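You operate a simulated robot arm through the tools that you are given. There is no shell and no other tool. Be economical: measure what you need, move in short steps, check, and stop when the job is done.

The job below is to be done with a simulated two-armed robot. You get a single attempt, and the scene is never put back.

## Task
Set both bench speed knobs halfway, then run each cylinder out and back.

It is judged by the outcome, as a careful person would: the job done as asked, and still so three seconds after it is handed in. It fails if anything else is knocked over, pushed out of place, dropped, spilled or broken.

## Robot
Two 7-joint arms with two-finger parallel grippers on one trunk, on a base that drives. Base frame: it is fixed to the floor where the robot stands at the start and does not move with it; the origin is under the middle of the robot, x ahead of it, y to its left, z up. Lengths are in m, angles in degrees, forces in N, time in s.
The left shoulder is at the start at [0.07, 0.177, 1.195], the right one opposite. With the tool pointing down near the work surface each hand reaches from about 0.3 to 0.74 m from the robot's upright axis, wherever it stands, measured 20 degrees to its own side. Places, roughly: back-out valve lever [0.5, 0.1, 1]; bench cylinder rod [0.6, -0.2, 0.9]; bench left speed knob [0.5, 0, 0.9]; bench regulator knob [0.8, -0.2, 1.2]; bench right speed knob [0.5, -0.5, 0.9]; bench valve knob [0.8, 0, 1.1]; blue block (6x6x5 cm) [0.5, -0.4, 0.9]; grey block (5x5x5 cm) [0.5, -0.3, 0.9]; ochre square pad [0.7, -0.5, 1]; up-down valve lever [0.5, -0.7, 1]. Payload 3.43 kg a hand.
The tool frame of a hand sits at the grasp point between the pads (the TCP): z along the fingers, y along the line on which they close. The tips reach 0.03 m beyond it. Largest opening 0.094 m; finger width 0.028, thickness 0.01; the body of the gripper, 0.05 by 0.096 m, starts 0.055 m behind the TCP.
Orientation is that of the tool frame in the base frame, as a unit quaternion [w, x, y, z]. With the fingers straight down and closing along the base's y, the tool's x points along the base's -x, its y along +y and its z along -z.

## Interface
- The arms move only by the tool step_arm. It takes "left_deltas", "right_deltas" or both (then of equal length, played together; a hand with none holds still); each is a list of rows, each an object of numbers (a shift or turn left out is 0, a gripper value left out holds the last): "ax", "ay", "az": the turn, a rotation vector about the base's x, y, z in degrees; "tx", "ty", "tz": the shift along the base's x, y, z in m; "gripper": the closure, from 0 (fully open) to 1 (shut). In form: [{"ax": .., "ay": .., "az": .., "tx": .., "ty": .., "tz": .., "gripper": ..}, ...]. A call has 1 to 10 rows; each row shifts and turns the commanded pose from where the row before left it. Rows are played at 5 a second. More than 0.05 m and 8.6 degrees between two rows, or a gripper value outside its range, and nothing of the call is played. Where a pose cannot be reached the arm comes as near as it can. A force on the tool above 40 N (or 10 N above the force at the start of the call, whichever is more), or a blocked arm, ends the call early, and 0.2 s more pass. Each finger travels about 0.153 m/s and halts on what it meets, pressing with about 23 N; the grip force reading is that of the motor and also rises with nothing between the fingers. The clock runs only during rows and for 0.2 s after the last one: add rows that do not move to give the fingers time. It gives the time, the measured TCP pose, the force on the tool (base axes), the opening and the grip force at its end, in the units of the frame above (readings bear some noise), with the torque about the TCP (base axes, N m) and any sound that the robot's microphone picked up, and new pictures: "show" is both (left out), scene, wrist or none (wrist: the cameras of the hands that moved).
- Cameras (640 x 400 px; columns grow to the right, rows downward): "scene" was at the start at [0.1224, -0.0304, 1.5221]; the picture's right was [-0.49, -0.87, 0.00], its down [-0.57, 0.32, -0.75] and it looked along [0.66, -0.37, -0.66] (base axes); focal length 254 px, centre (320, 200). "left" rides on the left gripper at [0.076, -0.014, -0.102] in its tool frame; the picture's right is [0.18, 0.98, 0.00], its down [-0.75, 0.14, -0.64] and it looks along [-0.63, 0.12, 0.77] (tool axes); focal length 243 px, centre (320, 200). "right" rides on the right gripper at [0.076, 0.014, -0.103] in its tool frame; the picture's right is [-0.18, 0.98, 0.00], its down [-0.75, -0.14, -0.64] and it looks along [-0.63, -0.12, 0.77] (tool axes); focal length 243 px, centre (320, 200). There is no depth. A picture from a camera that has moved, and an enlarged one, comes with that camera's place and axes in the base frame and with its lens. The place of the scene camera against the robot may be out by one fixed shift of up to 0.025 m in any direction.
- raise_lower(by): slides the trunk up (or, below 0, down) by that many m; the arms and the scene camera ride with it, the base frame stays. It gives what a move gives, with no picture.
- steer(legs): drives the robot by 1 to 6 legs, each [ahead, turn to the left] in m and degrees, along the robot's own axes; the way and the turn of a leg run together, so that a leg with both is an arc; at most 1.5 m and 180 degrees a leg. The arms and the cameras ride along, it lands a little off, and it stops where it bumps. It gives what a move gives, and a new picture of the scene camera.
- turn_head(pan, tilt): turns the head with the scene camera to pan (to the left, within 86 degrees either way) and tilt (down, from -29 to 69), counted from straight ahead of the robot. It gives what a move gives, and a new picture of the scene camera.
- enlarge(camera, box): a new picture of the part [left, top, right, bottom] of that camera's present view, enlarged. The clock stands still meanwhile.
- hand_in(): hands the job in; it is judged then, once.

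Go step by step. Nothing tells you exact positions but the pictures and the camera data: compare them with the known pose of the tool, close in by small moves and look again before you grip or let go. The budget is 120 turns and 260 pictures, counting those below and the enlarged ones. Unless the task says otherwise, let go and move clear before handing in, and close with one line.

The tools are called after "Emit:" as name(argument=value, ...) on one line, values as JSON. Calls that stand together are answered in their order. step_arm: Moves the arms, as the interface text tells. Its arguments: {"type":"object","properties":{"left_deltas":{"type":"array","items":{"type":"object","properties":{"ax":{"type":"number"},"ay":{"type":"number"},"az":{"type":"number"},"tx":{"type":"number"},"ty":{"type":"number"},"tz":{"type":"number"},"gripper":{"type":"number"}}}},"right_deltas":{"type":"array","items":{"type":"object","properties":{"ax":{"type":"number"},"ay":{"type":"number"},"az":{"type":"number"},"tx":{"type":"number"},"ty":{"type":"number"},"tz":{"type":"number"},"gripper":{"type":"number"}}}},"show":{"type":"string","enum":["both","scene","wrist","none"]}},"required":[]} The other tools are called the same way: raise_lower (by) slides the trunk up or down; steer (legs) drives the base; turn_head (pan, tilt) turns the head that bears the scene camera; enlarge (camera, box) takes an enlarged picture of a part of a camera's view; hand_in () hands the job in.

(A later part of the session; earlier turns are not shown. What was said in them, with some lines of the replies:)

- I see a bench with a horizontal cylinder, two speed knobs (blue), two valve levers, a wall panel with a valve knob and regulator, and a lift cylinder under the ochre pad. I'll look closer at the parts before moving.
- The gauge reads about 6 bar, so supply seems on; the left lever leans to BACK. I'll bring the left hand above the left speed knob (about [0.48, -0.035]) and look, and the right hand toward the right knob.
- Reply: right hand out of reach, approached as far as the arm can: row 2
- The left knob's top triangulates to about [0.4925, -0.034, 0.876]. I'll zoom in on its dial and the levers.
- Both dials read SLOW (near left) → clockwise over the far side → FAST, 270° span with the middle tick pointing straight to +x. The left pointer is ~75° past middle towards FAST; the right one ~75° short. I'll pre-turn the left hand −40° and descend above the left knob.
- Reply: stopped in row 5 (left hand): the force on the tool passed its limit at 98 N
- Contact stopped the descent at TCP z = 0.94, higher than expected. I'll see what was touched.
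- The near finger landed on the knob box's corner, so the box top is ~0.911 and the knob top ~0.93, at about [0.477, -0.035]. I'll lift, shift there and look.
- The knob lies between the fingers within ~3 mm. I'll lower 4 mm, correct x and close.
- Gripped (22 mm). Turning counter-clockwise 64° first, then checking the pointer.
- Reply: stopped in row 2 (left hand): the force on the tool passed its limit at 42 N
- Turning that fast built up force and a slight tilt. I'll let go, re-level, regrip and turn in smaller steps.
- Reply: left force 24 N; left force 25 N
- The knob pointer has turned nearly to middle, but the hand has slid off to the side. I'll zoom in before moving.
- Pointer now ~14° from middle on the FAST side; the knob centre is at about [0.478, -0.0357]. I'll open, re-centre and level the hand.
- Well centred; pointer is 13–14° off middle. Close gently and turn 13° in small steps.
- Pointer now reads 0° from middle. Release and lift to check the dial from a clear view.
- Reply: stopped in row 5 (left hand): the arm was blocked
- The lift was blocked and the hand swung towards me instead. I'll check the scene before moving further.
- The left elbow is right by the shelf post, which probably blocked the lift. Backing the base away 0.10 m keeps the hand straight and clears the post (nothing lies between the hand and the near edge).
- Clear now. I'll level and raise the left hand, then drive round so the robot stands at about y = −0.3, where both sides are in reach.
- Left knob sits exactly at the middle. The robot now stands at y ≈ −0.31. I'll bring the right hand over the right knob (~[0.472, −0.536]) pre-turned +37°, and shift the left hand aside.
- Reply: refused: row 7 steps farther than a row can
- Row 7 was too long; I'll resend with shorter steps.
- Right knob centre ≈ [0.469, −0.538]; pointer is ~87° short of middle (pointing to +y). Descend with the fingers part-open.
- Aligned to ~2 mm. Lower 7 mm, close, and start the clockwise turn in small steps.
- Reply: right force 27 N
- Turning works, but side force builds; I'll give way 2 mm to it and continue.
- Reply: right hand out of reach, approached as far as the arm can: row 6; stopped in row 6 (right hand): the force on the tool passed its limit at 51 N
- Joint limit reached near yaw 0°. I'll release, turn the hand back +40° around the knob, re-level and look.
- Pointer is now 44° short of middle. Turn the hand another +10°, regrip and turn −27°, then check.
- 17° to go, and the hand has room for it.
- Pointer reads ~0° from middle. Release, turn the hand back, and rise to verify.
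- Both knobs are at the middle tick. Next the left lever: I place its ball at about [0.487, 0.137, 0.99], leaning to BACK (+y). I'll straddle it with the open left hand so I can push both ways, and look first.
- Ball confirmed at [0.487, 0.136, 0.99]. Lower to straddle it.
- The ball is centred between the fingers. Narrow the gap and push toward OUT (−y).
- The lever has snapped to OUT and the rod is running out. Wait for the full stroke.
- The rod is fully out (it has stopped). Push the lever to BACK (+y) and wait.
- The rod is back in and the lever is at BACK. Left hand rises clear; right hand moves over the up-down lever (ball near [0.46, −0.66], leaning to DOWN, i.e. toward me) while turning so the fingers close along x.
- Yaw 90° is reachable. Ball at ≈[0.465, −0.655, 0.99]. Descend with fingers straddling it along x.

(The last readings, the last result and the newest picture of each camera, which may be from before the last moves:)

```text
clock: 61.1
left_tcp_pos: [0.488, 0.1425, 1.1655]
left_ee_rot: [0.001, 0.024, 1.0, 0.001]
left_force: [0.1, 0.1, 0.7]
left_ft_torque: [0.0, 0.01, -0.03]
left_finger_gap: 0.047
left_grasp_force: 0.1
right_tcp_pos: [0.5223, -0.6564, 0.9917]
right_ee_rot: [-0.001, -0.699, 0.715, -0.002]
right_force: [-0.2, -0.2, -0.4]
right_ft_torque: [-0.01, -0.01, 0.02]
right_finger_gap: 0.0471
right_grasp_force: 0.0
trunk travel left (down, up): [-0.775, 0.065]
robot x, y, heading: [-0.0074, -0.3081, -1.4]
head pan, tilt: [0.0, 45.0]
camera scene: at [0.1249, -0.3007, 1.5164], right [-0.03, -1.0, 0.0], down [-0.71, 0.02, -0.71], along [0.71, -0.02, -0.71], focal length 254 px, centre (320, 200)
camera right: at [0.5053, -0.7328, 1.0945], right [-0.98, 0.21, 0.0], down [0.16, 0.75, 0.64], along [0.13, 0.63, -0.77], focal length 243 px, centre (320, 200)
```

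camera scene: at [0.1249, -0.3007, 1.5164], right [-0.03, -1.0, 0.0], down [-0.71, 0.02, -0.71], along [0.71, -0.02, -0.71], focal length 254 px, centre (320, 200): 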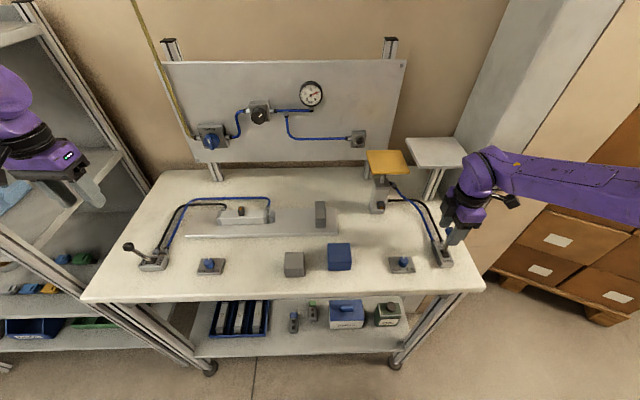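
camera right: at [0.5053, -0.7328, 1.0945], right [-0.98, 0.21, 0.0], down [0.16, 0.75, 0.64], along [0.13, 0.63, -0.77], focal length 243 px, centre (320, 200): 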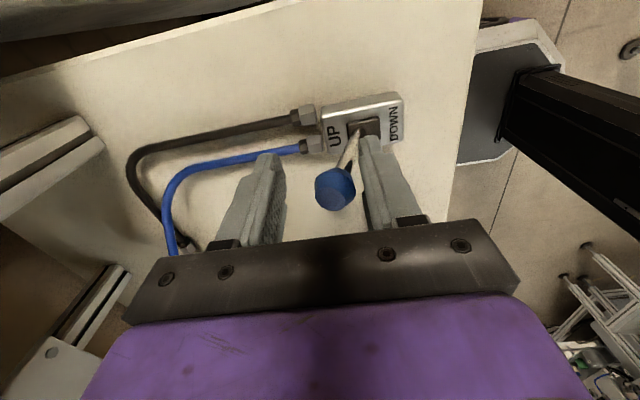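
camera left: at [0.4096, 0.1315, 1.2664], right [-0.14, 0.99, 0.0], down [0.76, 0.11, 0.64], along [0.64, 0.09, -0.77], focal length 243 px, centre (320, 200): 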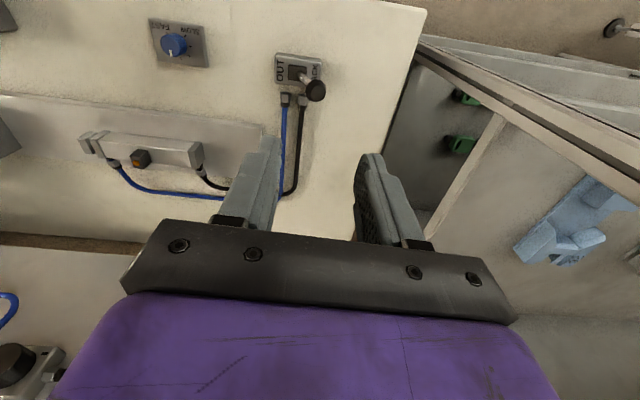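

The pad is rising. Wait for the full stroke, checking twice.

Emit:
step_arm(right_deltas=[{"tx": -0.008}, {}, {}, {}, {}, {}, {}, {}, {}, {}], show="none")

Emit:
enlarge(camera="scene", box=[340, 110, 480, 280])

Emit:
step_arm(right_deltas=[{}, {}, {}, {}, {}, {}], show="none")

Emit:
enlarge(camera="scene", box=[340, 110, 480, 280])

```text
clock: 63.3
left_tcp_pos: [0.4879, 0.1414, 1.1651]
left_ee_rot: [0.0, 0.022, 1.0, 0.001]
left_force: [0.4, -0.4, -0.2]
left_ft_torque: [-0.01, -0.01, 0.0]
left_finger_gap: 0.0469
left_grasp_force: 0.0
right_tcp_pos: [0.513, -0.6561, 0.9912]
right_ee_rot: [0.0, -0.699, 0.715, -0.001]
right_force: [-0.3, -0.6, 1.6]
right_ft_torque: [-0.03, 0.02, -0.01]
right_finger_gap: 0.0472
right_grasp_force: 0.0
trunk travel left (down, up): [-0.775, 0.065]
robot x, y, heading: [-0.0076, -0.3074, -1.8]
head pan, tilt: [0.0, 45.0]
```

```text
2.35 times, centred on (410, 195) of scene
camera zoom: at [0.1249, -0.3005, 1.5164], right [-0.03, -1.0, 0.0], down [-0.71, 0.02, -0.71], along [0.71, -0.02, -0.71], focal length 596 px, centre (108, 212)
```

zoom: 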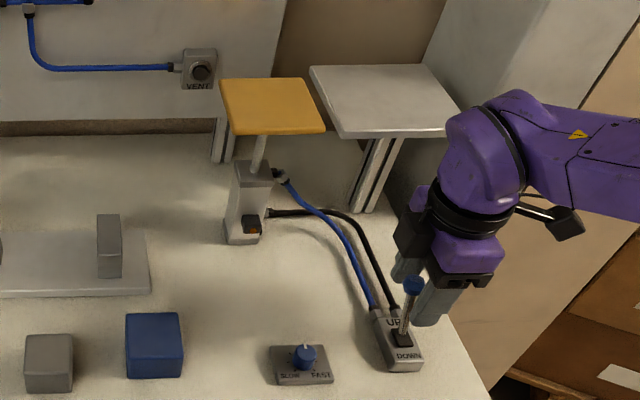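

```text
clock: 64.7
left_tcp_pos: [0.4866, 0.1432, 1.1652]
left_ee_rot: [0.001, 0.023, 1.0, 0.001]
left_force: [0.2, 0.6, -1.1]
left_ft_torque: [0.03, -0.01, -0.01]
left_finger_gap: 0.047
left_grasp_force: 0.1
right_tcp_pos: [0.5142, -0.6555, 0.9911]
right_ee_rot: [-0.001, -0.699, 0.715, 0.0]
right_force: [-0.4, -0.2, 0.3]
right_ft_torque: [0.0, 0.02, 0.03]
right_finger_gap: 0.0471
right_grasp_force: 0.1
trunk travel left (down, up): [-0.775, 0.065]
robot x, y, heading: [-0.007, -0.3039, -1.5]
head pan, tilt: [0.0, 45.0]
```

```text
2.35 times, centred on (410, 195) of scene
camera zoom: at [0.1249, -0.3005, 1.5164], right [-0.03, -1.0, 0.0], down [-0.71, 0.02, -0.71], along [0.71, -0.02, -0.71], focal length 596 px, centre (108, 212)
```

zoom: 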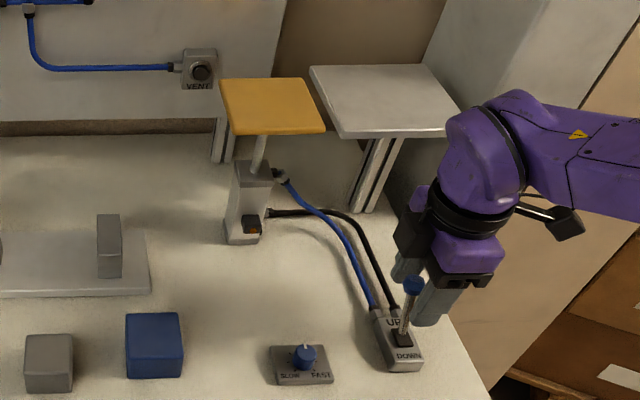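

Fully up. Now push the lever back to DOWN (−x).

Emit:
step_arm(right_deltas=[{"tx": -0.01}, {"tx": -0.01}, {"tx": -0.01}, {"tx": -0.01}, {"tx": -0.01}, {"tx": -0.01}, {"tx": -0.002}, {"tx": 0.008}, {}, {}], show="wrist")

Emit:
step_arm(right_deltas=[{"gripper": 0.2}, {"gripper": 0.2}, {"tz": 0.03}, {"tz": 0.04}, {"tz": 0.04}, {"tz": 0.04}, {}, {}], show="scene")

Emit:
enlarge(camera="scene", box=[340, 110, 480, 280])

Emit:
enlarge(camera="scene", box=[110, 180, 350, 290])

```text
clock: 66.9
left_tcp_pos: [0.4876, 0.1422, 1.1652]
left_ee_rot: [0.001, 0.023, 1.0, 0.001]
left_force: [0.0, 0.1, -0.4]
left_ft_torque: [-0.01, -0.03, 0.02]
left_finger_gap: 0.0469
left_grasp_force: 0.1
right_tcp_pos: [0.4591, -0.6562, 0.9929]
right_ee_rot: [0.0, -0.699, 0.715, -0.001]
right_force: [0.5, -0.1, 0.1]
right_ft_torque: [-0.02, -0.04, -0.01]
right_finger_gap: 0.047
right_grasp_force: 0.0
trunk travel left (down, up): [-0.775, 0.065]
robot x, y, heading: [-0.0032, -0.3053, -1.4]
head pan, tilt: [0.0, 45.0]
camera right: at [0.4423, -0.733, 1.0948], right [-0.98, 0.21, 0.0], down [0.16, 0.75, 0.64], along [0.13, 0.63, -0.77], focal length 243 px, centre (320, 200)
```

right: 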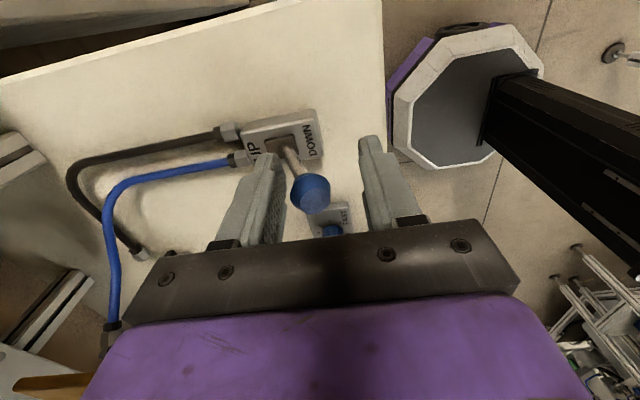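

```text
clock: 68.7
left_tcp_pos: [0.4873, 0.1425, 1.1645]
left_ee_rot: [0.001, 0.022, 1.0, 0.001]
left_force: [0.4, 0.1, 0.2]
left_ft_torque: [0.04, 0.0, 0.02]
left_finger_gap: 0.0471
left_grasp_force: 0.1
right_tcp_pos: [0.4609, -0.6546, 1.1432]
right_ee_rot: [-0.001, -0.699, 0.715, 0.0]
right_force: [-0.1, 1.0, 0.7]
right_ft_torque: [0.02, 0.0, 0.01]
right_finger_gap: 0.0753
right_grasp_force: 0.0
trunk travel left (down, up): [-0.775, 0.065]
robot x, y, heading: [-0.0029, -0.3061, -1.7]
head pan, tilt: [0.0, 45.0]
camera scene: at [0.125, -0.3007, 1.5163], right [-0.03, -1.0, 0.0], down [-0.71, 0.02, -0.71], along [0.71, -0.02, -0.71], focal length 254 px, centre (320, 200)
```

scene: 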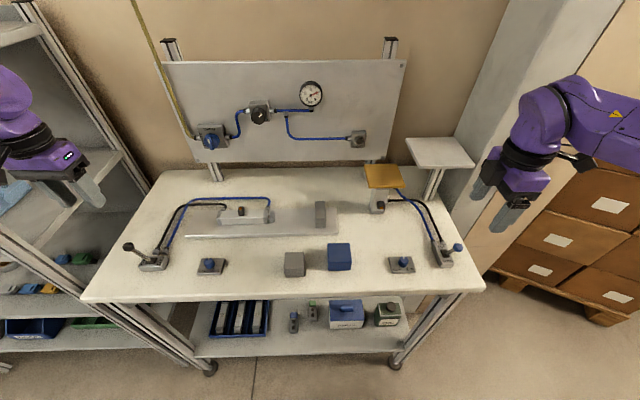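

```text
2.35 times, centred on (410, 195) of scene
camera zoom: at [0.125, -0.3007, 1.5163], right [-0.03, -1.0, 0.0], down [-0.71, 0.02, -0.71], along [0.71, -0.02, -0.71], focal length 596 px, centre (108, 212)
```

zoom: 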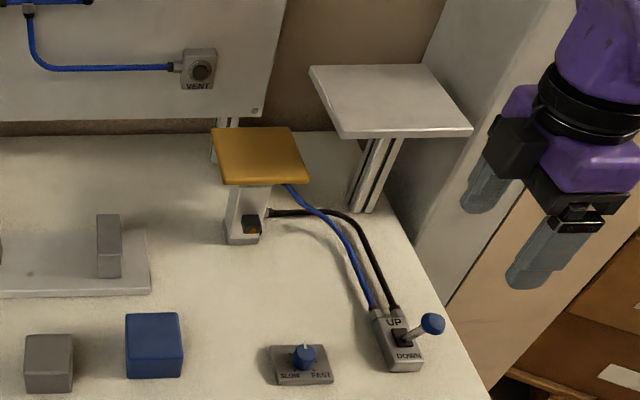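

```text
2.67 times, centred on (230, 235) of scene
camera zoom: at [0.125, -0.3007, 1.5163], right [-0.03, -1.0, 0.0], down [-0.71, 0.02, -0.71], along [0.71, -0.02, -0.71], focal length 676 px, centre (560, 107)
```

zoom: 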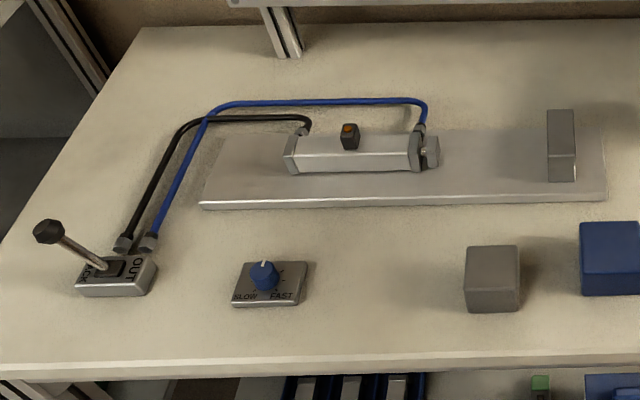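

Both knobs are at the middle tick, both cylinders are home again, both levers are back where they started, and both hands are clear. I'm handing in.

Emit:
hand_in()

```text
The job is handed in.
```

Both speed knobs are set halfway, to within about 3° as read from the pictures, and each cylinder ran its full stroke out and back.
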